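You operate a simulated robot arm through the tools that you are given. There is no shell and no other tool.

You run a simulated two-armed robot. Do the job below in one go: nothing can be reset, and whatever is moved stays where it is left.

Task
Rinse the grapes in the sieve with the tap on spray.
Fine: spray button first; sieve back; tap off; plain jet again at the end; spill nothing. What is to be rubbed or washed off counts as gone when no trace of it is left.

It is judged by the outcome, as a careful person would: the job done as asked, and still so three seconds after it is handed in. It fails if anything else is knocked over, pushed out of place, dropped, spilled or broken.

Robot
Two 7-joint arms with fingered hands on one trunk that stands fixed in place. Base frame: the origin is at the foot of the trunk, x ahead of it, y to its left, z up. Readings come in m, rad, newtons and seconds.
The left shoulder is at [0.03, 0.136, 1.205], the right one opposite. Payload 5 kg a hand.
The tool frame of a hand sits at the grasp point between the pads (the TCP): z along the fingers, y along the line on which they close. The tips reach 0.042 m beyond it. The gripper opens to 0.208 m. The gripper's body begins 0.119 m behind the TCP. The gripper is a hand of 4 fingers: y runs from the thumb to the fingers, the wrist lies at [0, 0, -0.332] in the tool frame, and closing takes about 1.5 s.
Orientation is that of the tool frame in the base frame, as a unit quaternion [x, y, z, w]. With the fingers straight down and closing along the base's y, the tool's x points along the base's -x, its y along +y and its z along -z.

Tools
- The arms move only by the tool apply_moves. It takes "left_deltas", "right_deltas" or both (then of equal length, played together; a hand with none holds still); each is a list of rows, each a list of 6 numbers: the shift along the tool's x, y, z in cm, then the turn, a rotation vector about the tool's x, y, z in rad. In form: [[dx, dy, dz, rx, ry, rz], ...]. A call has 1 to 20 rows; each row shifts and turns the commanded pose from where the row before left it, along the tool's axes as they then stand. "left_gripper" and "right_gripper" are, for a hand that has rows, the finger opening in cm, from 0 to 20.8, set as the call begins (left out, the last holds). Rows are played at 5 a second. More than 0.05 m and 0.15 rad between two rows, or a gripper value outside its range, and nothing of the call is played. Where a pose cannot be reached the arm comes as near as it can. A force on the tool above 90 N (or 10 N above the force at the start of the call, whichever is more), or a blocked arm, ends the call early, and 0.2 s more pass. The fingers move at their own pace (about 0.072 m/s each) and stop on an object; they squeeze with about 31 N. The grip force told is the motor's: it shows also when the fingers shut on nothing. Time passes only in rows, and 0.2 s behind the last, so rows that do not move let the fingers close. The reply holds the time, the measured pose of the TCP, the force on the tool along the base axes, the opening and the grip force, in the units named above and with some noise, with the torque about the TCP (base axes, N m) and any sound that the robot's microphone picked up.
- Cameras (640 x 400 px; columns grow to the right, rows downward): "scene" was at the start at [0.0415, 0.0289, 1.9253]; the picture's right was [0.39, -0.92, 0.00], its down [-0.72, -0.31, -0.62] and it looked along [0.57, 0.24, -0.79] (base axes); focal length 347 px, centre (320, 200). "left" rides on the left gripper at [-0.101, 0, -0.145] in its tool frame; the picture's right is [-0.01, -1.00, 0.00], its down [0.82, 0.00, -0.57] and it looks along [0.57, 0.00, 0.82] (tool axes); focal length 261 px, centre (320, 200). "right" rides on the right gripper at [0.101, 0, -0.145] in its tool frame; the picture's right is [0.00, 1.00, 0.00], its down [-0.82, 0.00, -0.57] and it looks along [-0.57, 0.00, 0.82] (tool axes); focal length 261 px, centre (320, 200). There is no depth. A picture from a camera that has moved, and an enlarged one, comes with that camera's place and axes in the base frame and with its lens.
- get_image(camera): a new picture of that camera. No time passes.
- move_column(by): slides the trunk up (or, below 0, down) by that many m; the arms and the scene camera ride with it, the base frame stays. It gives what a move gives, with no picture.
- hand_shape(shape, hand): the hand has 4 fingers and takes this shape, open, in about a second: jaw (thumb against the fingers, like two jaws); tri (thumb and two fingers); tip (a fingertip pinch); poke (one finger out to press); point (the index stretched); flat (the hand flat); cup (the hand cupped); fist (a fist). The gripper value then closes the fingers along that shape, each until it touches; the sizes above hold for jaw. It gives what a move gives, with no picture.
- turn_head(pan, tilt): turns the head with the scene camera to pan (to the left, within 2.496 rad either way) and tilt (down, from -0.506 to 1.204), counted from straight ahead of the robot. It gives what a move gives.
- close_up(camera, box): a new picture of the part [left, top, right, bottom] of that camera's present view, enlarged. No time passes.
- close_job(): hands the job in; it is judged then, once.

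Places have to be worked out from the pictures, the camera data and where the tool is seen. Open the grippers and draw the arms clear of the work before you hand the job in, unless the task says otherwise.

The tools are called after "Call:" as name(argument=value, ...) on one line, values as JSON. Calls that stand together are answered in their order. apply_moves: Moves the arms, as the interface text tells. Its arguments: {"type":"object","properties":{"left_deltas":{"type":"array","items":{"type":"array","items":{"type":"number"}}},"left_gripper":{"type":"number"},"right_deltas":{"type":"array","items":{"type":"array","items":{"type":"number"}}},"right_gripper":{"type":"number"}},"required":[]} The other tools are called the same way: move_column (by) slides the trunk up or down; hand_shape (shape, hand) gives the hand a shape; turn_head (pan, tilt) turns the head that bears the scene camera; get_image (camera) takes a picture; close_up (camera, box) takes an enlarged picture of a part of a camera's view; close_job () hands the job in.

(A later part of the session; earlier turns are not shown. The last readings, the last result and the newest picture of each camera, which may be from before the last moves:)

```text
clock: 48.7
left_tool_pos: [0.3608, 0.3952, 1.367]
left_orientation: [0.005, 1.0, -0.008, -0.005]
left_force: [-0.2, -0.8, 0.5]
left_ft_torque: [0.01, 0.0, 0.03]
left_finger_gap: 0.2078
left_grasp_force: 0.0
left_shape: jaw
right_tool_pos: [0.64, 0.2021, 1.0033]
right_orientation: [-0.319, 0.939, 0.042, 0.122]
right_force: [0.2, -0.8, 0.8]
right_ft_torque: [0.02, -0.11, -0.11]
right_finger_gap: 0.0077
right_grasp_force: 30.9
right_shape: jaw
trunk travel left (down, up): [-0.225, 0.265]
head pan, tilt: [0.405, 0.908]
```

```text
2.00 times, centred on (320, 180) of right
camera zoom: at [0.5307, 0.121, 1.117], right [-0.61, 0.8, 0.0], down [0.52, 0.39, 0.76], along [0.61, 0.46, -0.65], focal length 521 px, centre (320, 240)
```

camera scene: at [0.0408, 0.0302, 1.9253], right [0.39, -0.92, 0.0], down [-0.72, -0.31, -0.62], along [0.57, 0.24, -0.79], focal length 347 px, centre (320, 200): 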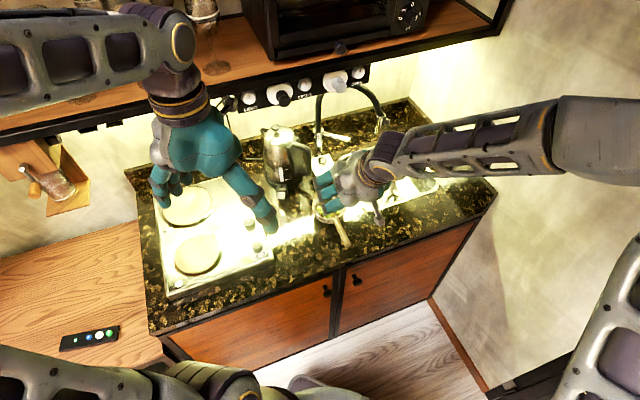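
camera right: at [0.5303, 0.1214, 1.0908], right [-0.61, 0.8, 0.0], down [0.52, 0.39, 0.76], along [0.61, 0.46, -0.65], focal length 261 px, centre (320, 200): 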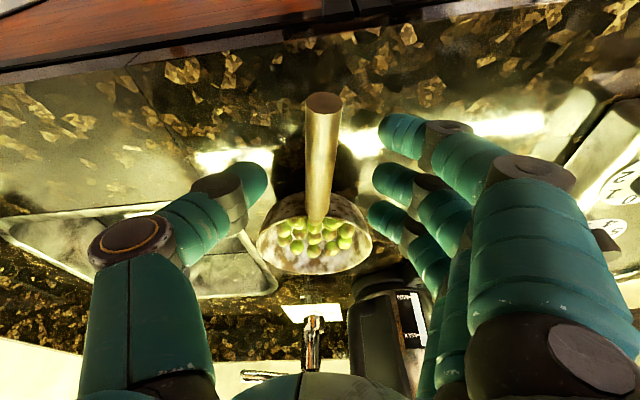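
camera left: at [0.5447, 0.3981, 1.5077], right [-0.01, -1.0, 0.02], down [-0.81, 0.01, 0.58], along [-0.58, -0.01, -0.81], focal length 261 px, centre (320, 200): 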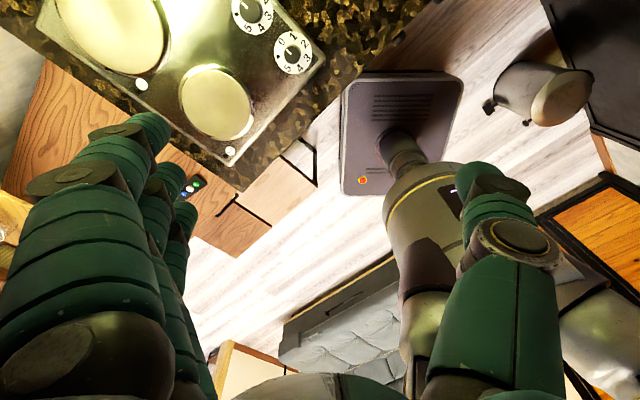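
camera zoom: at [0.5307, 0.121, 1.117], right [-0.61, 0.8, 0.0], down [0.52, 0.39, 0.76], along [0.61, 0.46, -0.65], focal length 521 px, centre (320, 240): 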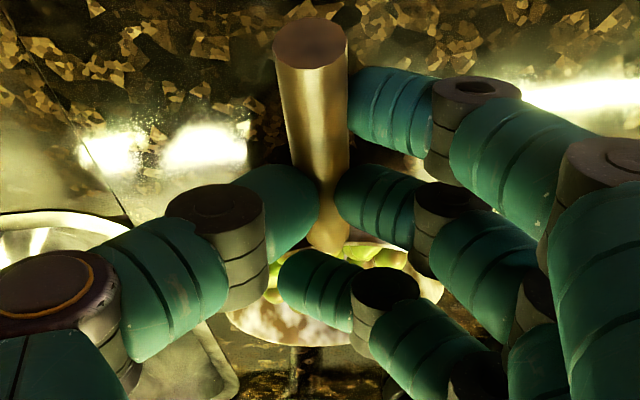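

The ring finger slipped over at the bowl; this grip won't do. I lower again, release, and will change to gripping the bowl's sides.

Call:
apply_moves(right_deltas=[[0.13, 0, 0.483, 0, 0, 0], [0.13, 0, 0.483, 0, 0, 0], [0.13, 0, 0.483, 0, 0, 0], [0, 0, 0, 0, 0, 0]])

Call:
apply_moves(right_deltas=[[0, 0, 0, 0, 0, 0], [0, 0, 0, 0, 0, 0]], right_gripper=2.4)

Call:
apply_moves(right_deltas=[[0, 0, 0, 0, 0, 0], [0, 0, 0, 0, 0, 0], [0, 0, 0, 0, 0, 0], [0, 0, 0, 0, 0, 0], [-1.03, 0, -3.86, 0, 0, 0], [-1.03, 0, -3.86, 0, 0, 0], [-1.03, 0, -3.86, 0, 0, 0], [0, 0, 0, 0, 0, 0]], right_gripper=9)

Call:
get_image(camera="right")

Call:
close_up(camera="scene", box=[280, 150, 400, 260])

```text
clock: 49.7
left_tool_pos: [0.361, 0.3957, 1.3673]
left_orientation: [0.006, 1.0, -0.007, -0.005]
left_force: [-0.4, -0.3, 0.9]
left_ft_torque: [-0.03, 0.02, -0.01]
left_finger_gap: 0.2078
left_grasp_force: 0.1
left_shape: jaw
right_tool_pos: [0.638, 0.2035, 0.9881]
right_orientation: [-0.319, 0.939, 0.043, 0.122]
right_force: [-1.5, -1.5, 3.9]
right_ft_torque: [0.0, -0.04, -0.03]
right_finger_gap: 0.0065
right_grasp_force: 31.3
right_shape: jaw
trunk travel left (down, up): [-0.225, 0.265]
head pan, tilt: [0.405, 0.908]
```

```text
clock: 50.3
left_tool_pos: [0.3601, 0.3948, 1.3669]
left_orientation: [0.004, 1.0, -0.008, -0.005]
left_force: [-0.3, 0.4, 0.6]
left_ft_torque: [-0.02, 0.01, 0.02]
left_finger_gap: 0.208
left_grasp_force: 0.0
left_shape: jaw
right_tool_pos: [0.6396, 0.2028, 0.9887]
right_orientation: [-0.319, 0.939, 0.042, 0.122]
right_force: [-1.2, -0.4, 0.1]
right_ft_torque: [0.01, -0.02, 0.01]
right_finger_gap: 0.0234
right_grasp_force: 0.1
right_shape: jaw
trunk travel left (down, up): [-0.225, 0.265]
head pan, tilt: [0.405, 0.908]
```

```text
clock: 52.1
left_tool_pos: [0.3612, 0.3957, 1.3664]
left_orientation: [0.005, 1.0, -0.009, -0.006]
left_force: [0.9, 0.9, -0.9]
left_ft_torque: [-0.02, 0.06, -0.01]
left_finger_gap: 0.2081
left_grasp_force: 0.1
left_shape: jaw
right_tool_pos: [0.6398, 0.2046, 1.1071]
right_orientation: [-0.319, 0.939, 0.042, 0.122]
right_force: [0.0, 0.4, -0.3]
right_ft_torque: [-0.03, 0.03, 0.0]
right_finger_gap: 0.0892
right_grasp_force: 0.1
right_shape: jaw
trunk travel left (down, up): [-0.225, 0.265]
head pan, tilt: [0.405, 0.908]
```

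```text
taken
camera right: at [0.5312, 0.1236, 1.2203], right [-0.61, 0.8, 0.0], down [0.52, 0.39, 0.76], along [0.61, 0.46, -0.65], focal length 261 px, centre (320, 200)
```

right: 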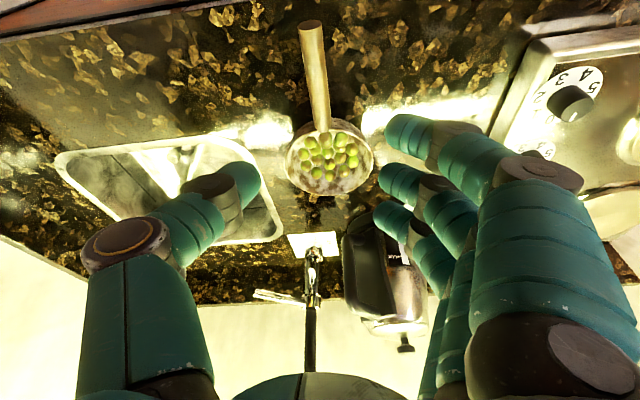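

```text
3.64 times, centred on (340, 205) of scene
camera zoom: at [0.0426, 0.0296, 1.9252], right [0.39, -0.92, 0.0], down [-0.73, -0.31, -0.61], along [0.57, 0.24, -0.79], focal length 1262 px, centre (247, 182)
```

zoom: 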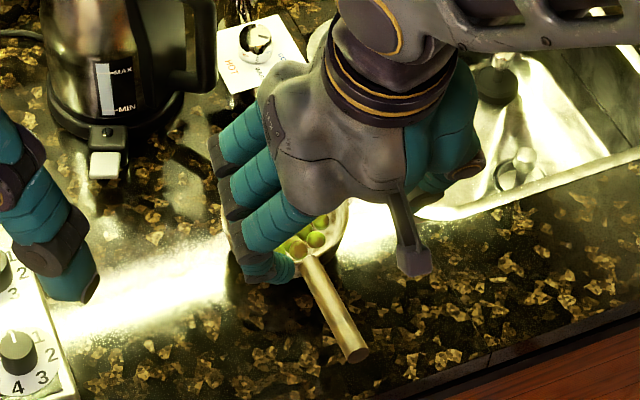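

The sieve is level at about bowl centre (0.711, 0.280), yaw 45°, all grapes in. I turn the hand (yaw 45°, 25° off vertical), open to 17 cm and go over the bowl.

Call:
apply_moves(right_deltas=[[0, 0, 0, -0.035, 0, -0.13], [0, 0, 0, 0, -0.0875, 0], [0, 0, 0, 0, -0.0875, 0], [-2.97, 0.1, 1.39, 0, 0, 0], [-2.97, 0.1, 1.39, 0, 0, 0], [-2.97, 0.1, 1.39, 0, 0, 0], [0, 0, 0, 0, 0, 0]], right_gripper=17)

Call:
get_image(camera="right")

Call:
get_image(camera="scene")

```text
clock: 53.7
left_tool_pos: [0.3599, 0.3945, 1.3682]
left_orientation: [0.005, 1.0, -0.008, -0.005]
left_force: [-0.6, -1.5, -0.4]
left_ft_torque: [0.04, -0.04, 0.01]
left_finger_gap: 0.2079
left_grasp_force: 0.2
left_shape: jaw
right_tool_pos: [0.7056, 0.2782, 1.1073]
right_orientation: [-0.375, 0.901, 0.083, 0.199]
right_force: [-0.4, -0.1, 0.8]
right_ft_torque: [0.03, -0.04, -0.01]
right_finger_gap: 0.1696
right_grasp_force: 0.0
right_shape: jaw
trunk travel left (down, up): [-0.225, 0.265]
head pan, tilt: [0.405, 0.908]
```

```text
taken
camera right: at [0.5969, 0.1697, 1.1949], right [-0.71, 0.71, 0.0], down [0.36, 0.35, 0.86], along [0.61, 0.61, -0.5], focal length 261 px, centre (320, 200)
```

right: 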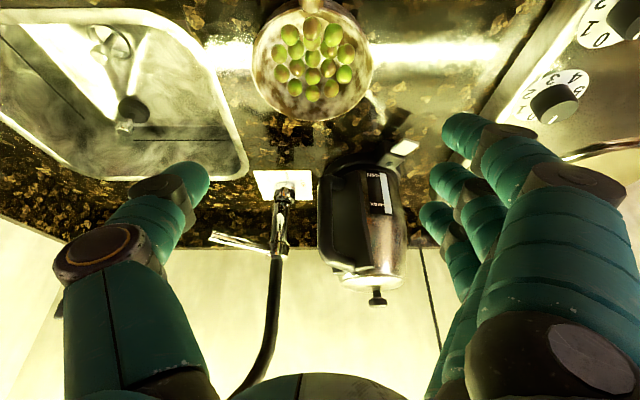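

```text
taken
camera scene: at [0.0405, 0.0277, 1.9253], right [0.39, -0.92, 0.0], down [-0.72, -0.31, -0.62], along [0.57, 0.24, -0.79], focal length 347 px, centre (320, 200)
```

scene: 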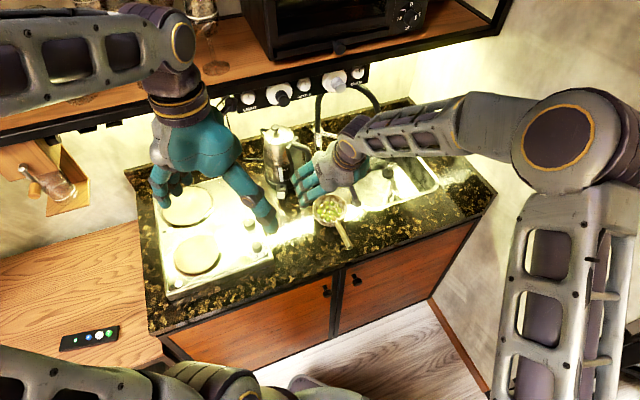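

Bowl sits about 6 mm to the right of the hand's centre. I correct for that while descending three quarters of the way.

Call:
apply_moves(right_deltas=[[1.47, -0.2, 3.32, 0, 0, 0], [1.47, -0.2, 3.32, 0, 0, 0], [1.47, -0.2, 3.32, 0, 0, 0], [0, 0, 0, 0, 0, 0]])

Call:
get_image(camera="right")

Call:
close_up(camera="scene", box=[260, 130, 380, 240])

```text
clock: 54.7
left_tool_pos: [0.359, 0.3944, 1.3685]
left_orientation: [0.005, 1.0, -0.008, -0.005]
left_force: [-0.3, -0.8, 0.5]
left_ft_torque: [0.03, -0.08, 0.01]
left_finger_gap: 0.2079
left_grasp_force: 0.1
left_shape: jaw
right_tool_pos: [0.7111, 0.272, 0.9994]
right_orientation: [-0.375, 0.901, 0.084, 0.199]
right_force: [-0.4, 0.0, 0.3]
right_ft_torque: [0.07, -0.06, 0.01]
right_finger_gap: 0.1696
right_grasp_force: 0.1
right_shape: jaw
trunk travel left (down, up): [-0.225, 0.265]
head pan, tilt: [0.405, 0.908]
```

```text
taken
camera right: at [0.6015, 0.1647, 1.0881], right [-0.71, 0.71, 0.0], down [0.36, 0.35, 0.86], along [0.61, 0.61, -0.5], focal length 261 px, centre (320, 200)
```

right: 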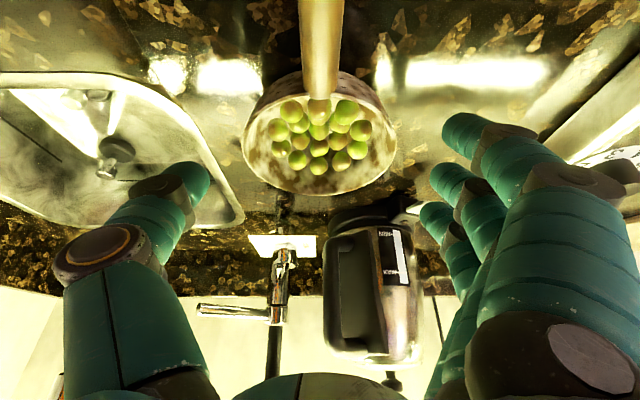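

```text
3.64 times, centred on (320, 185) of scene
camera zoom: at [0.0403, 0.0282, 1.9254], right [0.39, -0.92, 0.0], down [-0.72, -0.31, -0.62], along [0.57, 0.24, -0.79], focal length 1262 px, centre (320, 254)
```

zoom: 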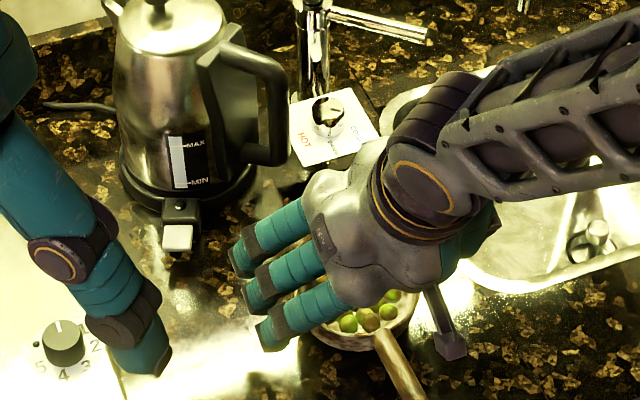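

Centred within 1–2 mm. I lower the remaining 3.7 cm so that fingertips are just below the rim, then check before closing.

Call:
apply_moves(right_deltas=[[0.78, 0.05, 1.68, 0, 0, 0], [0.78, 0.05, 1.68, 0, 0, 0], [0, 0, 0, 0, 0, 0]])

Call:
apply_moves(right_deltas=[[0, 0, 0, 0, 0, 0], [0, 0, 0, 0, 0, 0], [0, 0, 0, 0, 0, 0]], right_gripper=13.5)

Call:
get_image(camera="right")

```text
clock: 55.5
left_tool_pos: [0.3602, 0.3941, 1.3664]
left_orientation: [0.006, 1.0, -0.009, -0.005]
left_force: [-0.4, 0.0, 0.3]
left_ft_torque: [0.05, -0.02, 0.03]
left_finger_gap: 0.2078
left_grasp_force: 0.1
left_shape: jaw
right_tool_pos: [0.7114, 0.2723, 0.9614]
right_orientation: [-0.375, 0.902, 0.083, 0.199]
right_force: [0.3, -0.5, 0.4]
right_ft_torque: [0.0, -0.02, -0.02]
right_finger_gap: 0.1696
right_grasp_force: 0.1
right_shape: jaw
trunk travel left (down, up): [-0.225, 0.265]
head pan, tilt: [0.405, 0.908]
```

```text
clock: 56.3
left_tool_pos: [0.3613, 0.3951, 1.3673]
left_orientation: [0.005, 1.0, -0.008, -0.005]
left_force: [-0.5, -0.3, 0.1]
left_ft_torque: [0.0, 0.0, 0.02]
left_finger_gap: 0.2079
left_grasp_force: 0.1
left_shape: jaw
right_tool_pos: [0.7102, 0.2731, 0.961]
right_orientation: [-0.375, 0.901, 0.084, 0.199]
right_force: [0.0, 0.2, 0.6]
right_ft_torque: [-0.01, 0.01, 0.02]
right_finger_gap: 0.1354
right_grasp_force: 0.0
right_shape: jaw
trunk travel left (down, up): [-0.225, 0.265]
head pan, tilt: [0.405, 0.908]
```

```text
taken
camera right: at [0.6016, 0.165, 1.0495], right [-0.71, 0.71, 0.0], down [0.36, 0.35, 0.86], along [0.61, 0.61, -0.5], focal length 261 px, centre (320, 200)
```

right: 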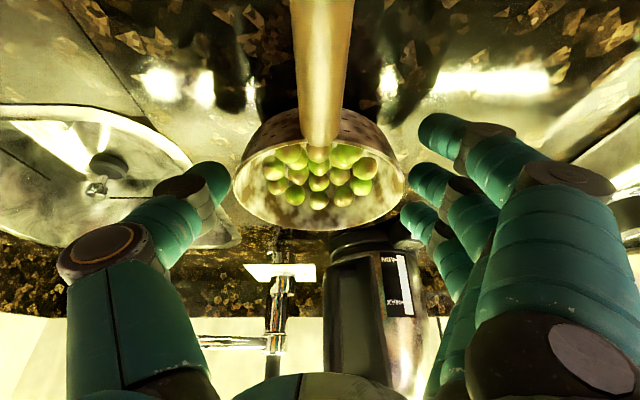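

Fingers flank the bowl well; the ring finger is near rim height, so I go 5 mm lower and then close on the bowl.

Call:
apply_moves(right_deltas=[[0.21, 0, 0.45, 0, 0, 0], [0, 0, 0, 0, 0, 0]])

Call:
apply_moves(right_deltas=[[0, 0, 0, 0, 0, 0], [0, 0, 0, 0, 0, 0], [0, 0, 0, 0, 0, 0], [0, 0, 0, 0, 0, 0]], right_gripper=8)

Call:
get_image(camera="right")

Call:
close_up(camera="scene", box=[260, 130, 380, 240])

```text
clock: 56.9
left_tool_pos: [0.3614, 0.3956, 1.3679]
left_orientation: [0.005, 1.0, -0.007, -0.006]
left_force: [-0.7, -0.6, 0.7]
left_ft_torque: [0.02, -0.01, 0.01]
left_finger_gap: 0.2078
left_grasp_force: 0.1
left_shape: jaw
right_tool_pos: [0.7096, 0.2711, 0.9576]
right_orientation: [-0.375, 0.901, 0.084, 0.199]
right_force: [0.4, -0.8, -1.1]
right_ft_torque: [0.0, -0.02, 0.02]
right_finger_gap: 0.1355
right_grasp_force: 0.0
right_shape: jaw
trunk travel left (down, up): [-0.225, 0.265]
head pan, tilt: [0.405, 0.908]
```

```text
clock: 57.9
left_tool_pos: [0.3611, 0.3948, 1.3652]
left_orientation: [0.004, 1.0, -0.008, -0.006]
left_force: [0.0, -0.3, -0.6]
left_ft_torque: [-0.01, 0.0, 0.0]
left_finger_gap: 0.2082
left_grasp_force: 0.0
left_shape: jaw
right_tool_pos: [0.7105, 0.2729, 0.9555]
right_orientation: [-0.375, 0.902, 0.083, 0.199]
right_force: [0.4, -0.1, -0.1]
right_ft_torque: [-0.06, 0.07, 0.02]
right_finger_gap: 0.1022
right_grasp_force: 31.3
right_shape: jaw
trunk travel left (down, up): [-0.225, 0.265]
head pan, tilt: [0.405, 0.908]
```

```text
taken
camera right: at [0.6018, 0.1651, 1.045], right [-0.71, 0.71, 0.0], down [0.36, 0.35, 0.86], along [0.61, 0.61, -0.5], focal length 261 px, centre (320, 200)
```

right: 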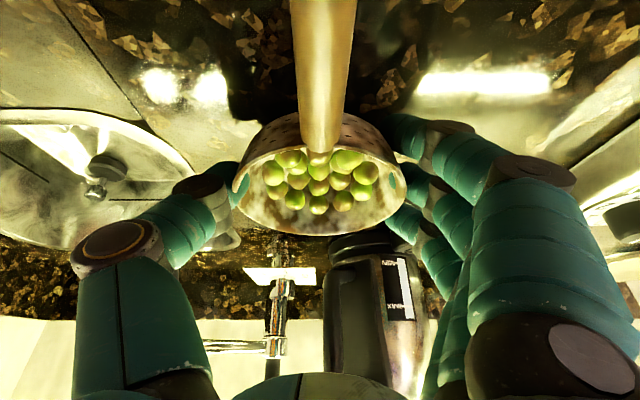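

```text
3.64 times, centred on (320, 185) of scene
camera zoom: at [0.0416, 0.029, 1.9252], right [0.39, -0.92, 0.0], down [-0.72, -0.31, -0.62], along [0.57, 0.24, -0.79], focal length 1262 px, centre (320, 254)
```

zoom: 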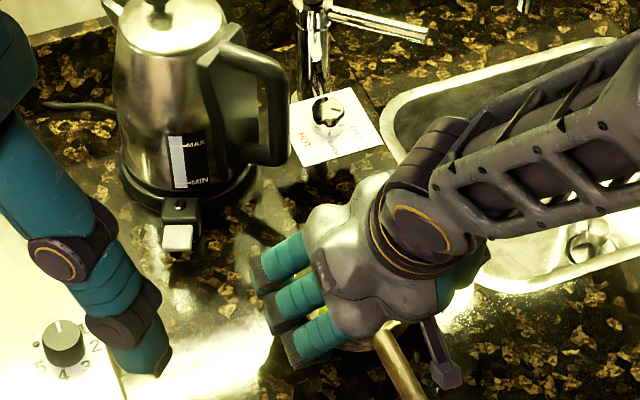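

Bowl held at 10.2 cm with 31 N, all fingers under the rim. I lift 3 cm gently and check.

Call:
apply_moves(right_deltas=[[-0.21, 0, -0.453, 0, 0, 0], [-0.21, 0, -0.453, 0, 0, 0], [-0.21, 0, -0.453, 0, 0, 0], [-0.21, 0, -0.453, 0, 0, 0], [-0.21, 0, -0.453, 0, 0, 0], [-0.21, 0, -0.453, 0, 0, 0], [0, 0, 0, 0, 0, 0], [0, 0, 0, 0, 0, 0]])

Call:
get_image(camera="right")

Call:
close_up(camera="scene", box=[260, 130, 380, 240])

```text
clock: 59.7
left_tool_pos: [0.3611, 0.395, 1.3669]
left_orientation: [0.005, 1.0, -0.007, -0.005]
left_force: [-0.3, -0.9, -0.1]
left_ft_torque: [-0.01, -0.02, 0.04]
left_finger_gap: 0.2078
left_grasp_force: 0.1
left_shape: jaw
right_tool_pos: [0.7128, 0.2732, 0.9865]
right_orientation: [-0.375, 0.902, 0.083, 0.199]
right_force: [-0.5, 0.3, -4.1]
right_ft_torque: [0.0, 0.0, -0.01]
right_finger_gap: 0.1022
right_grasp_force: 31.2
right_shape: jaw
trunk travel left (down, up): [-0.225, 0.265]
head pan, tilt: [0.405, 0.908]
```

```text
taken
camera right: at [0.6033, 0.1654, 1.0751], right [-0.71, 0.71, 0.0], down [0.36, 0.35, 0.86], along [0.61, 0.61, -0.5], focal length 261 px, centre (320, 200)
```

right: 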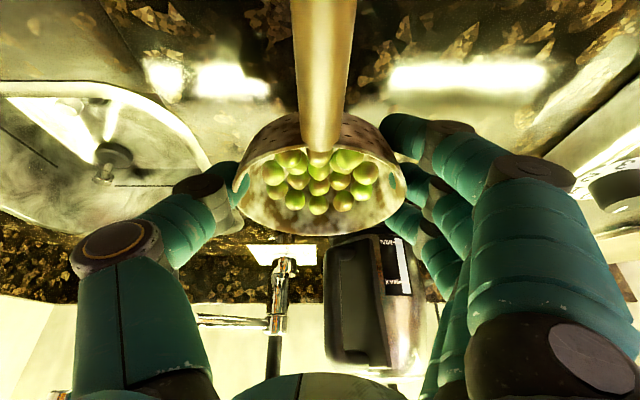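

```text
3.64 times, centred on (320, 185) of scene
camera zoom: at [0.0416, 0.029, 1.9252], right [0.39, -0.92, 0.0], down [-0.72, -0.31, -0.62], along [0.57, 0.24, -0.79], focal length 1262 px, centre (320, 254)
```

zoom: 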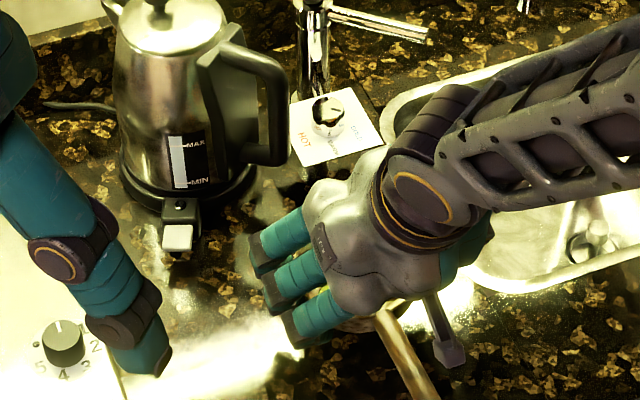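

Held perfectly level (4.1 N, no torque). I raise it a little and carry it slowly sideways over the sink's right-front part to wait there.

Call:
apply_moves(right_deltas=[[-0.5, 0, -1.06, 0, 0, 0], [-0.5, 0, -1.06, 0, 0, 0], [-0.48, 0, -1.06, 0, 0, 0], [-0.18, -1.2, 0.08, 0, 0, 0], [-0.353, -2.4, 0.165, 0, 0, 0], [-0.353, -2.4, 0.165, 0, 0, 0], [-0.353, -2.4, 0.165, 0, 0, 0], [-0.353, -2.4, 0.165, 0, 0, 0], [-0.353, -2.4, 0.165, 0, 0, 0], [-0.353, -2.4, 0.165, 0, 0, 0], [-0.353, -2.4, 0.165, 0, 0, 0], [-0.353, -2.4, 0.165, 0, 0, 0], [-0.353, -2.4, 0.165, 0, 0, 0], [-0.353, -2.4, 0.165, 0, 0, 0], [-0.353, -2.4, 0.165, 0, 0, 0], [-0.353, -2.4, 0.165, 0, 0, 0], [-0.353, -2.4, 0.165, 0, 0, 0], [-0.18, -1.2, 0.08, 0, 0, 0], [0, 0, 0, 0, 0, 0]])

Call:
get_image(camera="right")

Call:
get_image(camera="scene")

```text
clock: 63.7
left_tool_pos: [0.3612, 0.3956, 1.3666]
left_orientation: [0.005, 1.0, -0.008, -0.006]
left_force: [0.2, -0.9, 1.1]
left_ft_torque: [0.01, -0.01, 0.02]
left_finger_gap: 0.2076
left_grasp_force: 0.0
left_shape: jaw
right_tool_pos: [0.9906, 0.0766, 1.0213]
right_orientation: [-0.376, 0.902, 0.084, 0.198]
right_force: [-0.2, -0.5, -3.4]
right_ft_torque: [0.03, -0.02, 0.02]
right_finger_gap: 0.1021
right_grasp_force: 30.7
right_shape: jaw
trunk travel left (down, up): [-0.225, 0.265]
head pan, tilt: [0.405, 0.908]
```

```text
taken
camera right: at [0.8808, -0.0309, 1.1102], right [-0.71, 0.71, 0.0], down [0.36, 0.35, 0.86], along [0.61, 0.61, -0.5], focal length 261 px, centre (320, 200)
```

right: 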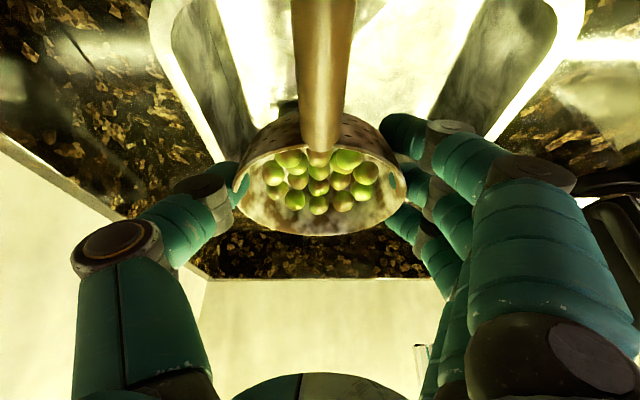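

```text
taken
camera scene: at [0.0417, 0.0289, 1.9253], right [0.39, -0.92, 0.0], down [-0.72, -0.31, -0.62], along [0.57, 0.24, -0.79], focal length 347 px, centre (320, 200)
```

scene: 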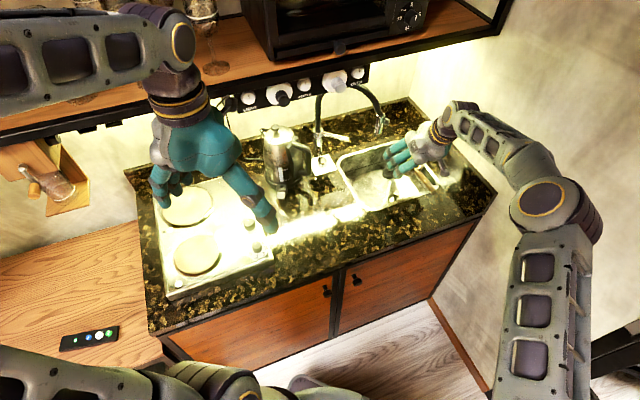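

Sieve is waiting safely over the sink. Now the left hand goes for the lever: I pitch it forward to point ahead at about (0.70, 0.30, 1.25) with fingers nearly closed.

Call:
apply_moves(left_deltas=[[-3.4, -0.95, 1.17, 0, -0.122, 0], [-3.23, -0.95, 1.57, 0, -0.122, 0], [-3.02, -0.95, 1.96, 0, -0.122, 0], [-2.76, -0.95, 2.31, 0, -0.122, 0], [-2.45, -0.95, 2.63, 0, -0.122, 0], [-2.12, -0.95, 2.91, 0, -0.122, 0], [-1.75, -0.95, 3.14, 0, -0.122, 0], [-1.35, -0.95, 3.33, 0, -0.122, 0], [-0.94, -0.95, 3.47, 0, -0.122, 0], [-0.51, -0.95, 3.56, 0, -0.122, 0], [0, 0, 0, 0, 0, 0]], left_gripper=6)

Call:
get_image(camera="scene")

Call:
get_image(camera="left")

```text
clock: 66.1
left_tool_pos: [0.6985, 0.2897, 1.2487]
left_orientation: [0.0, 0.822, -0.009, 0.569]
left_force: [-1.2, -0.8, 2.3]
left_ft_torque: [0.02, 0.03, 0.04]
left_finger_gap: 0.0594
left_grasp_force: 0.1
left_shape: jaw
right_tool_pos: [0.9884, 0.0767, 1.0241]
right_orientation: [-0.375, 0.901, 0.083, 0.2]
right_force: [-0.8, 0.4, -1.5]
right_ft_torque: [0.03, -0.04, 0.0]
right_finger_gap: 0.102
right_grasp_force: 30.7
right_shape: jaw
trunk travel left (down, up): [-0.225, 0.265]
head pan, tilt: [0.405, 0.908]
```

```text
taken
camera scene: at [0.0388, 0.0283, 1.9255], right [0.39, -0.92, 0.0], down [-0.72, -0.31, -0.62], along [0.57, 0.24, -0.79], focal length 347 px, centre (320, 200)
```

scene: 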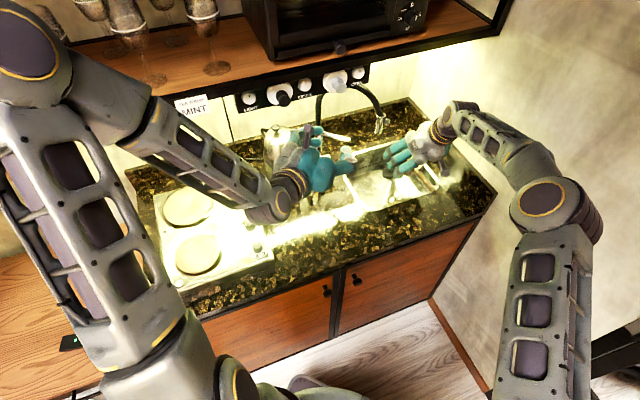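

```text
taken
camera left: at [0.5964, 0.2925, 1.3937], right [-0.01, -1.0, 0.02], down [-0.82, 0.0, -0.57], along [0.57, -0.02, -0.82], focal length 261 px, centre (320, 200)
```

left: 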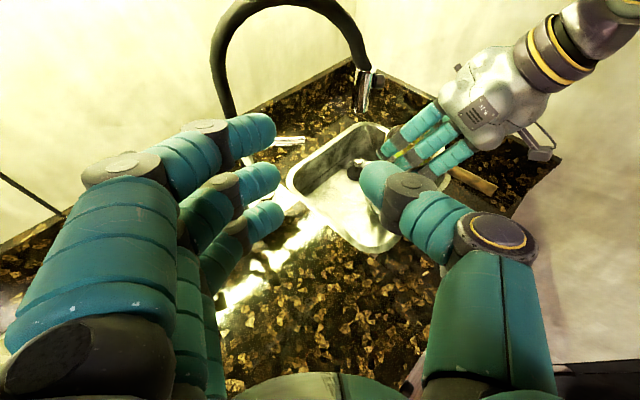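

I roll the left hand 90° (thumb down) so it becomes narrow sideways and can pinch the lever from above and below.

Call:
apply_moves(left_deltas=[[0, 0, 0, 0, 0, 0.1428], [0, 0, 0, 0, 0, 0.1428], [0, 0, 0, 0, 0, 0.1428], [0, 0, 0, 0, 0, 0.1428], [0, 0, 0, 0, 0, 0.1428], [0, 0, 0, 0, 0, 0.1428], [0, 0, 0, 0, 0, 0.1428], [0, 0, 0, 0, 0, 0.1428], [0, 0, 0, 0, 0, 0.1428], [0, 0, 0, 0, 0, 0.1428], [0, 0, 0, 0, 0, 0.1428], [0, 0, 0, 0, 0, 0]])

Call:
get_image(camera="scene")

Call:
get_image(camera="left")

```text
clock: 68.7
left_tool_pos: [0.6972, 0.2919, 1.2478]
left_orientation: [0.583, 0.581, 0.395, 0.408]
left_force: [0.1, -0.2, 0.5]
left_ft_torque: [-0.02, 0.01, -0.04]
left_finger_gap: 0.0601
left_grasp_force: 0.0
left_shape: jaw
right_tool_pos: [0.9897, 0.076, 1.0221]
right_orientation: [-0.375, 0.902, 0.083, 0.198]
right_force: [-0.7, -0.7, -3.5]
right_ft_torque: [-0.02, -0.02, 0.0]
right_finger_gap: 0.1021
right_grasp_force: 31.0
right_shape: jaw
trunk travel left (down, up): [-0.225, 0.265]
head pan, tilt: [0.405, 0.908]
```

```text
taken
camera scene: at [0.042, 0.0291, 1.9252], right [0.39, -0.92, 0.0], down [-0.72, -0.31, -0.62], along [0.57, 0.24, -0.79], focal length 347 px, centre (320, 200)
```

scene: 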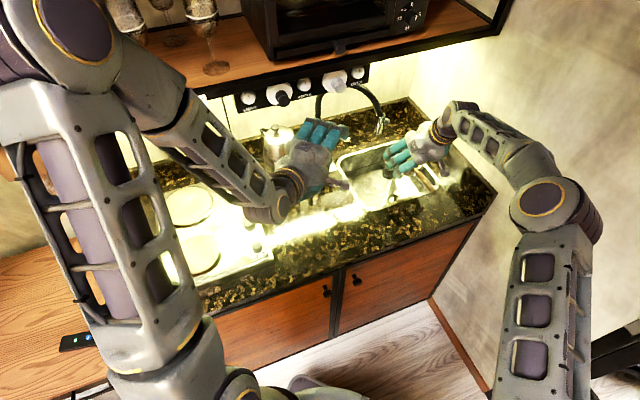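

```text
taken
camera left: at [0.5608, 0.1926, 1.3015], right [-0.35, -0.01, -0.94], down [-0.53, 0.83, 0.19], along [0.77, 0.56, -0.3], focal length 261 px, centre (320, 200)
```

left: 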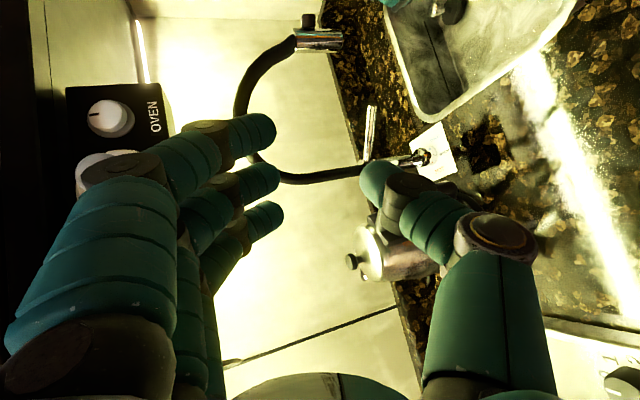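

Rolled fine; I see lever, knob card and kettle from the hand's side camera. I pitch down 20° more and approach to a pre-pose 10 cm before the lever.

Call:
apply_moves(left_deltas=[[0, 0, 0, 0.1163, 0, 0], [0, 0, 0, 0.1163, 0, 0], [0, 0, 0, 0.1163, 0, 0], [0.63, 0.37, 3.52, 0, 0, 0], [0.63, 0.37, 3.52, 0, 0, 0], [0.63, 0.37, 3.52, 0, 0, 0], [0.63, 0.37, 3.52, 0, 0, 0], [0.63, 0.37, 3.52, 0, 0, 0], [0.63, 0.37, 3.52, 0, 0, 0], [0, 0, 0, 0, 0, 0]])

Call:
get_image(camera="left")

Call:
close_up(camera="scene", box=[240, 70, 440, 210])

```text
clock: 70.9
left_tool_pos: [0.873, 0.3283, 1.1264]
left_orientation: [0.644, 0.641, 0.289, 0.302]
left_force: [-0.3, 0.2, 0.4]
left_ft_torque: [0.07, -0.02, 0.03]
left_finger_gap: 0.0597
left_grasp_force: 0.1
left_shape: jaw
right_tool_pos: [0.9884, 0.0764, 1.0242]
right_orientation: [-0.375, 0.901, 0.083, 0.2]
right_force: [-1.0, -0.4, -2.5]
right_ft_torque: [-0.05, -0.04, 0.0]
right_finger_gap: 0.1022
right_grasp_force: 31.5
right_shape: jaw
trunk travel left (down, up): [-0.225, 0.265]
head pan, tilt: [0.405, 0.908]
```

```text
taken
camera left: at [0.7607, 0.2297, 1.223], right [-0.65, -0.01, -0.76], down [-0.43, 0.83, 0.36], along [0.63, 0.56, -0.55], focal length 261 px, centre (320, 200)
```

left: 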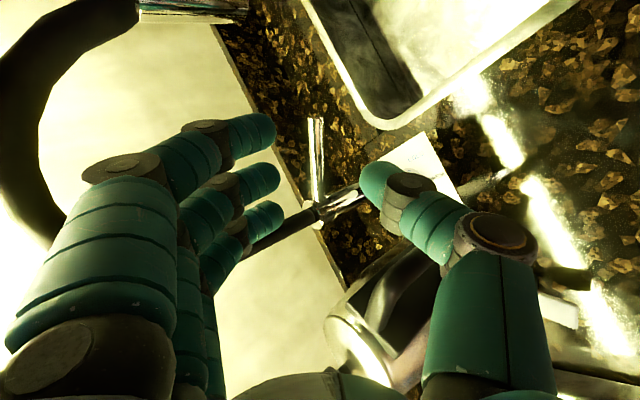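

```text
2.86 times, centred on (340, 140) of scene
camera zoom: at [0.0397, 0.0285, 1.9254], right [0.39, -0.92, 0.0], down [-0.72, -0.31, -0.62], along [0.57, 0.24, -0.79], focal length 991 px, centre (263, 371)
```

zoom: 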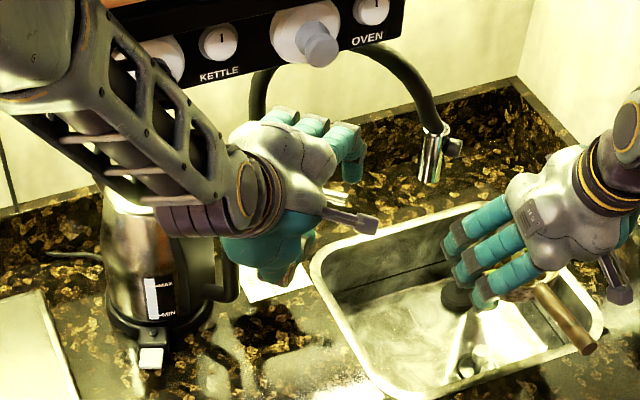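

The lever lies centred between fingers (above) and thumb (below). I advance most of the rest and look.

Call:
apply_moves(left_deltas=[[0.05, 0.1, 2.43, 0, 0, 0], [0.05, 0.1, 2.43, 0, 0, 0], [0.05, 0.1, 2.43, 0, 0, 0], [0, 0, 0, 0, 0, 0]])

Call:
get_image(camera="left")

Call:
close_up(camera="scene", box=[260, 80, 400, 180])

```text
clock: 71.9
left_tool_pos: [0.9298, 0.3267, 1.0824]
left_orientation: [0.644, 0.642, 0.288, 0.302]
left_force: [-0.3, 0.3, 1.1]
left_ft_torque: [0.01, 0.01, 0.0]
left_finger_gap: 0.0599
left_grasp_force: 0.0
left_shape: jaw
right_tool_pos: [0.9885, 0.0773, 1.0231]
right_orientation: [-0.375, 0.902, 0.083, 0.198]
right_force: [-0.2, -0.2, -2.3]
right_ft_torque: [0.01, -0.03, -0.01]
right_finger_gap: 0.102
right_grasp_force: 31.3
right_shape: jaw
trunk travel left (down, up): [-0.225, 0.265]
head pan, tilt: [0.405, 0.908]
```

```text
taken
camera left: at [0.8182, 0.2278, 1.1781], right [-0.65, -0.01, -0.76], down [-0.43, 0.83, 0.36], along [0.63, 0.56, -0.55], focal length 261 px, centre (320, 200)
```

left: 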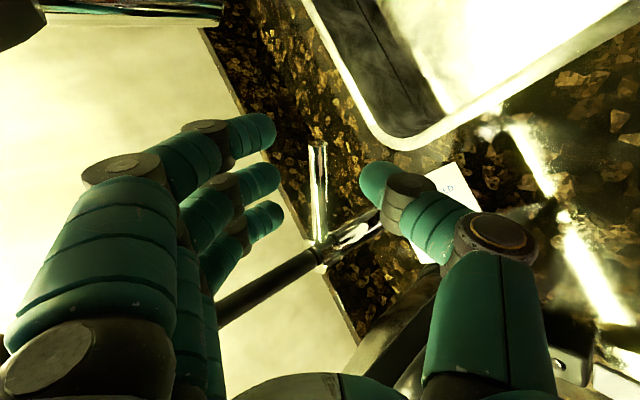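

```text
4.00 times, centred on (330, 130) of scene
camera zoom: at [0.0405, 0.0287, 1.9254], right [0.39, -0.92, 0.0], down [-0.72, -0.31, -0.62], along [0.57, 0.24, -0.79], focal length 1388 px, centre (280, 480)
```

zoom: 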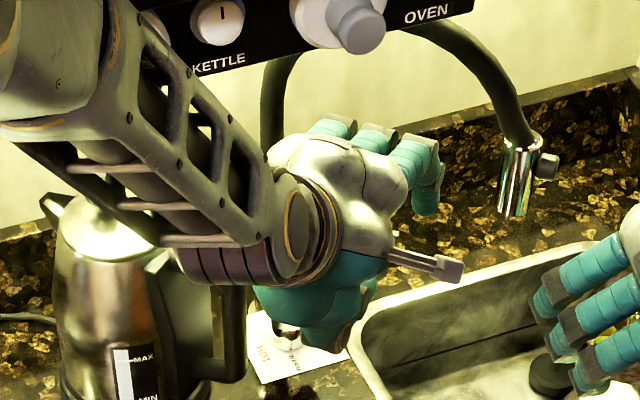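

Still clear. I advance the last 2.4 cm so the lever is between the fingertips.

Call:
apply_moves(left_deltas=[[0.05, 0.1, 1.2, 0, 0, 0], [0.05, 0.1, 1.2, 0, 0, 0], [0, 0, 0, 0, 0, 0]])

Call:
apply_moves(left_deltas=[[0, 0, 0, 0, 0, 0], [0, 0, 0, 0, 0, 0], [0, 0, 0, 0, 0, 0]], left_gripper=3.5)

Call:
get_image(camera="left")

```text
clock: 72.7
left_tool_pos: [0.9502, 0.3269, 1.0675]
left_orientation: [0.644, 0.641, 0.288, 0.302]
left_force: [-0.2, -1.1, 0.4]
left_ft_torque: [0.0, 0.0, 0.04]
left_finger_gap: 0.0596
left_grasp_force: 0.0
left_shape: jaw
right_tool_pos: [0.9898, 0.076, 1.0211]
right_orientation: [-0.375, 0.902, 0.084, 0.198]
right_force: [0.0, -0.2, -2.1]
right_ft_torque: [0.01, 0.01, 0.03]
right_finger_gap: 0.1018
right_grasp_force: 30.9
right_shape: jaw
trunk travel left (down, up): [-0.225, 0.265]
head pan, tilt: [0.405, 0.908]
```

```text
clock: 73.5
left_tool_pos: [0.9504, 0.3279, 1.0674]
left_orientation: [0.644, 0.641, 0.289, 0.301]
left_force: [0.0, -0.2, 0.0]
left_ft_torque: [0.05, -0.01, -0.01]
left_finger_gap: 0.0355
left_grasp_force: 0.0
left_shape: jaw
right_tool_pos: [0.99, 0.0771, 1.0212]
right_orientation: [-0.375, 0.901, 0.084, 0.199]
right_force: [0.0, 0.2, -2.6]
right_ft_torque: [-0.02, 0.02, 0.03]
right_finger_gap: 0.1021
right_grasp_force: 30.9
right_shape: jaw
trunk travel left (down, up): [-0.225, 0.265]
head pan, tilt: [0.405, 0.908]
```

```text
taken
camera left: at [0.8389, 0.2277, 1.1638], right [-0.65, -0.01, -0.76], down [-0.43, 0.83, 0.36], along [0.63, 0.56, -0.55], focal length 261 px, centre (320, 200)
```

left: 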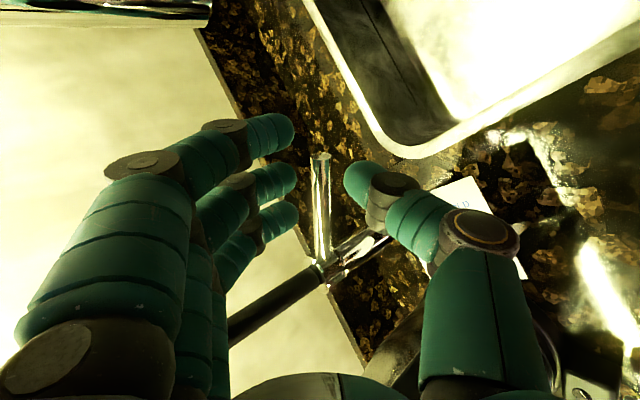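

Lever is caged. I lift slowly by 3 cm, with the thumb from below, watching the force.

Call:
apply_moves(left_deltas=[[0, 0.383, -0.32, 0, 0, 0], [0, 0.383, -0.32, 0, 0, 0], [0, 0.383, -0.32, 0, 0, 0], [0, 0.383, -0.32, 0, 0, 0], [0, 0, 0, 0, 0, 0]])

Call:
get_image(camera="left")

```text
clock: 74.7
left_tool_pos: [0.9507, 0.3269, 1.0873]
left_orientation: [0.644, 0.641, 0.288, 0.302]
left_force: [0.2, 0.5, -0.2]
left_ft_torque: [0.03, -0.03, 0.01]
left_finger_gap: 0.0357
left_grasp_force: 0.1
left_shape: jaw
right_tool_pos: [0.9901, 0.0775, 1.0207]
right_orientation: [-0.375, 0.901, 0.084, 0.199]
right_force: [0.2, -0.7, -2.3]
right_ft_torque: [0.04, 0.05, -0.01]
right_finger_gap: 0.102
right_grasp_force: 31.4
right_shape: jaw
trunk travel left (down, up): [-0.225, 0.265]
head pan, tilt: [0.405, 0.908]
```

```text
taken
camera left: at [0.8394, 0.2291, 1.1836], right [-0.65, -0.01, -0.76], down [-0.43, 0.83, 0.36], along [0.63, 0.56, -0.55], focal length 261 px, centre (320, 200)
```

left: 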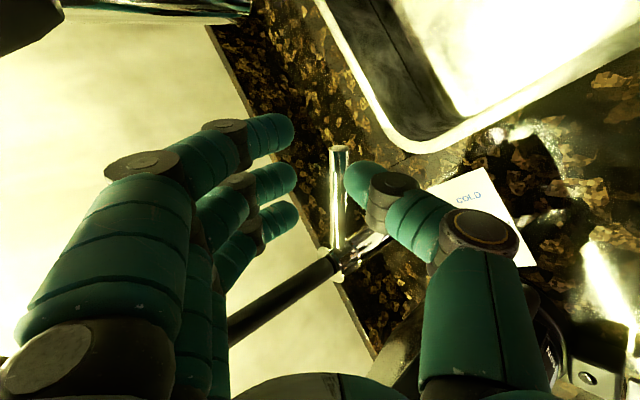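

The thumb is now just touching the lever's underside. I go on lifting another 2 cm.

Call:
apply_moves(left_deltas=[[0, 0.306, -0.257, 0, 0, 0], [0, 0.306, -0.257, 0, 0, 0], [0, 0.306, -0.257, 0, 0, 0], [0, 0, 0, 0, 0, 0]])

Call:
get_image(camera="left")

Call:
close_up(camera="scene", box=[300, 80, 440, 210])

```text
clock: 75.7
left_tool_pos: [0.9517, 0.328, 1.0973]
left_orientation: [0.644, 0.642, 0.288, 0.301]
left_force: [0.4, -0.5, -1.4]
left_ft_torque: [-0.01, 0.01, 0.01]
left_finger_gap: 0.0354
left_grasp_force: 0.0
left_shape: jaw
right_tool_pos: [0.9901, 0.0782, 1.02]
right_orientation: [-0.375, 0.902, 0.084, 0.199]
right_force: [0.1, 0.7, -3.3]
right_ft_torque: [-0.01, 0.0, -0.02]
right_finger_gap: 0.1023
right_grasp_force: 30.9
right_shape: jaw
trunk travel left (down, up): [-0.225, 0.265]
head pan, tilt: [0.405, 0.908]
```

```text
taken
camera left: at [0.8394, 0.2294, 1.195], right [-0.65, -0.01, -0.76], down [-0.43, 0.83, 0.36], along [0.63, 0.56, -0.55], focal length 261 px, centre (320, 200)
```

left: 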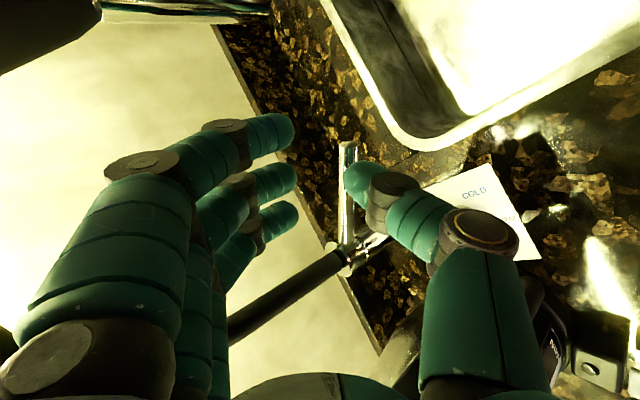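

```text
3.08 times, centred on (370, 145) of scene
camera zoom: at [0.0423, 0.0291, 1.9252], right [0.39, -0.92, 0.0], down [-0.72, -0.31, -0.61], along [0.57, 0.24, -0.79], focal length 1068 px, centre (166, 369)
```

zoom: 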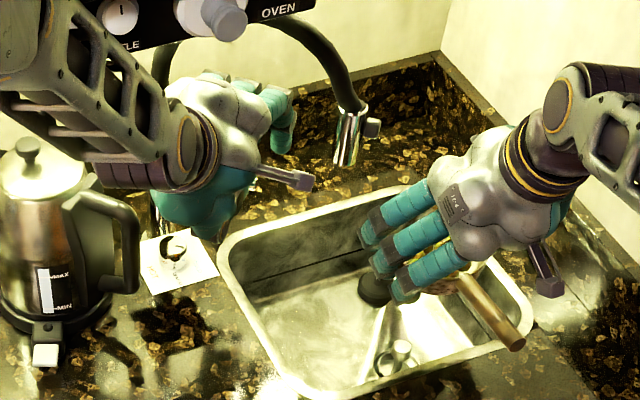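

No force: the thumb is passing in front of the lever rather than under it. I back down, go 2 cm further forward, and lift again.

Call:
apply_moves(left_deltas=[[0, -0.9, 0.75, 0, 0, 0], [0, -0.9, 0.75, 0, 0, 0], [0, -0.9, 0.75, 0, 0, 0], [0, 0.643, 0.766, 0, 0, 0], [0, 0.643, 0.766, 0, 0, 0], [0, 0, 0, 0, 0, 0]])

Call:
get_image(camera="left")

```text
clock: 77.1
left_tool_pos: [0.9694, 0.3278, 1.0653]
left_orientation: [0.644, 0.642, 0.289, 0.301]
left_force: [-2.7, 0.1, -1.2]
left_ft_torque: [0.02, 0.1, 0.01]
left_finger_gap: 0.0356
left_grasp_force: 0.0
left_shape: jaw
right_tool_pos: [0.9897, 0.0767, 1.0218]
right_orientation: [-0.375, 0.902, 0.084, 0.198]
right_force: [-0.4, 0.1, -3.0]
right_ft_torque: [-0.01, -0.03, 0.0]
right_finger_gap: 0.1021
right_grasp_force: 31.3
right_shape: jaw
trunk travel left (down, up): [-0.225, 0.265]
head pan, tilt: [0.405, 0.908]
```

```text
taken
camera left: at [0.8583, 0.2288, 1.161], right [-0.65, -0.01, -0.76], down [-0.43, 0.83, 0.36], along [0.63, 0.56, -0.55], focal length 261 px, centre (320, 200)
```

left: 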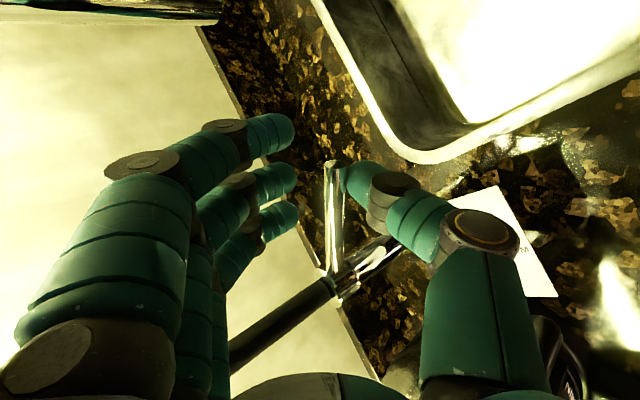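

The lever now covers the thumb tip, so the thumb is beneath it. I lift again in small steps.

Call:
apply_moves(left_deltas=[[0, 0.383, -0.32, 0, 0, 0], [0, 0.383, -0.32, 0, 0, 0], [0, 0.383, -0.32, 0, 0, 0], [0, 0, 0, 0, 0, 0]])

Call:
get_image(camera="left")

Call:
close_up(camera="scene", box=[300, 80, 440, 210])

```text
clock: 78.1
left_tool_pos: [0.9686, 0.3271, 1.0778]
left_orientation: [0.644, 0.642, 0.287, 0.301]
left_force: [-3.3, 0.1, -9.7]
left_ft_torque: [-0.05, 0.21, 0.01]
left_finger_gap: 0.0384
left_grasp_force: 0.1
left_shape: jaw
right_tool_pos: [0.9896, 0.0758, 1.0204]
right_orientation: [-0.375, 0.901, 0.084, 0.199]
right_force: [-0.4, 0.5, -3.4]
right_ft_torque: [0.0, 0.02, 0.01]
right_finger_gap: 0.102
right_grasp_force: 31.1
right_shape: jaw
trunk travel left (down, up): [-0.225, 0.265]
head pan, tilt: [0.405, 0.908]
```

```text
taken
camera left: at [0.8579, 0.229, 1.1747], right [-0.65, -0.01, -0.76], down [-0.43, 0.83, 0.36], along [0.63, 0.56, -0.55], focal length 261 px, centre (320, 200)
```

left: 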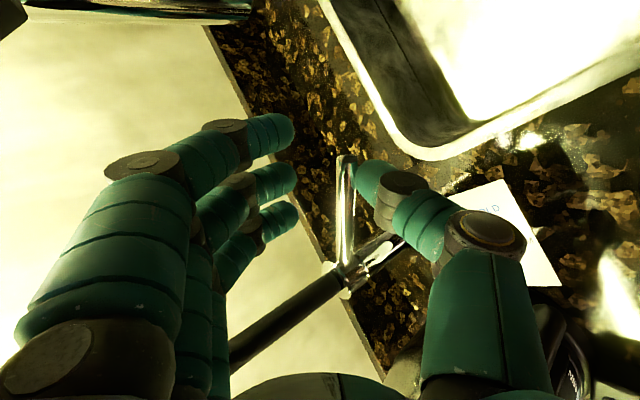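

```text
3.08 times, centred on (370, 145) of scene
camera zoom: at [0.0427, 0.0292, 1.9252], right [0.39, -0.92, 0.0], down [-0.73, -0.31, -0.61], along [0.57, 0.24, -0.79], focal length 1068 px, centre (166, 369)
```

zoom: 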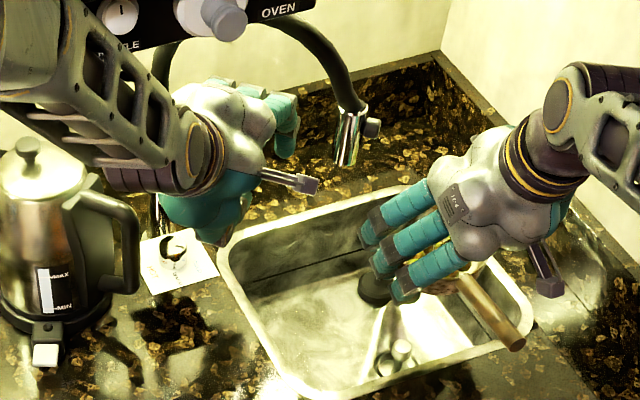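

The lever now resists with about 10 N. I lift another centimetre cautiously to see whether it gives.

Call:
apply_moves(left_deltas=[[0, 0.306, -0.257, 0, 0, 0], [0, 0.306, -0.257, 0, 0, 0], [0, 0, 0, 0, 0, 0]])

Call:
get_image(camera="left")

```text
clock: 78.9
left_tool_pos: [0.9697, 0.3282, 1.0846]
left_orientation: [0.644, 0.642, 0.288, 0.301]
left_force: [-7.3, -0.5, -11.1]
left_ft_torque: [-0.03, 0.45, -0.01]
left_finger_gap: 0.0401
left_grasp_force: 0.0
left_shape: jaw
right_tool_pos: [0.99, 0.0768, 1.0203]
right_orientation: [-0.375, 0.901, 0.084, 0.2]
right_force: [0.4, 0.2, -2.7]
right_ft_torque: [0.01, 0.0, 0.0]
right_finger_gap: 0.1023
right_grasp_force: 31.6
right_shape: jaw
trunk travel left (down, up): [-0.225, 0.265]
head pan, tilt: [0.405, 0.908]
```

```text
taken
camera left: at [0.8585, 0.2289, 1.1819], right [-0.65, -0.01, -0.76], down [-0.43, 0.83, 0.36], along [0.63, 0.56, -0.55], focal length 261 px, centre (320, 200)
```

left: 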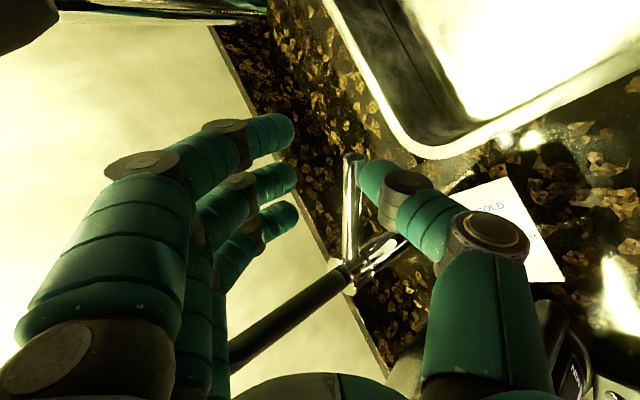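

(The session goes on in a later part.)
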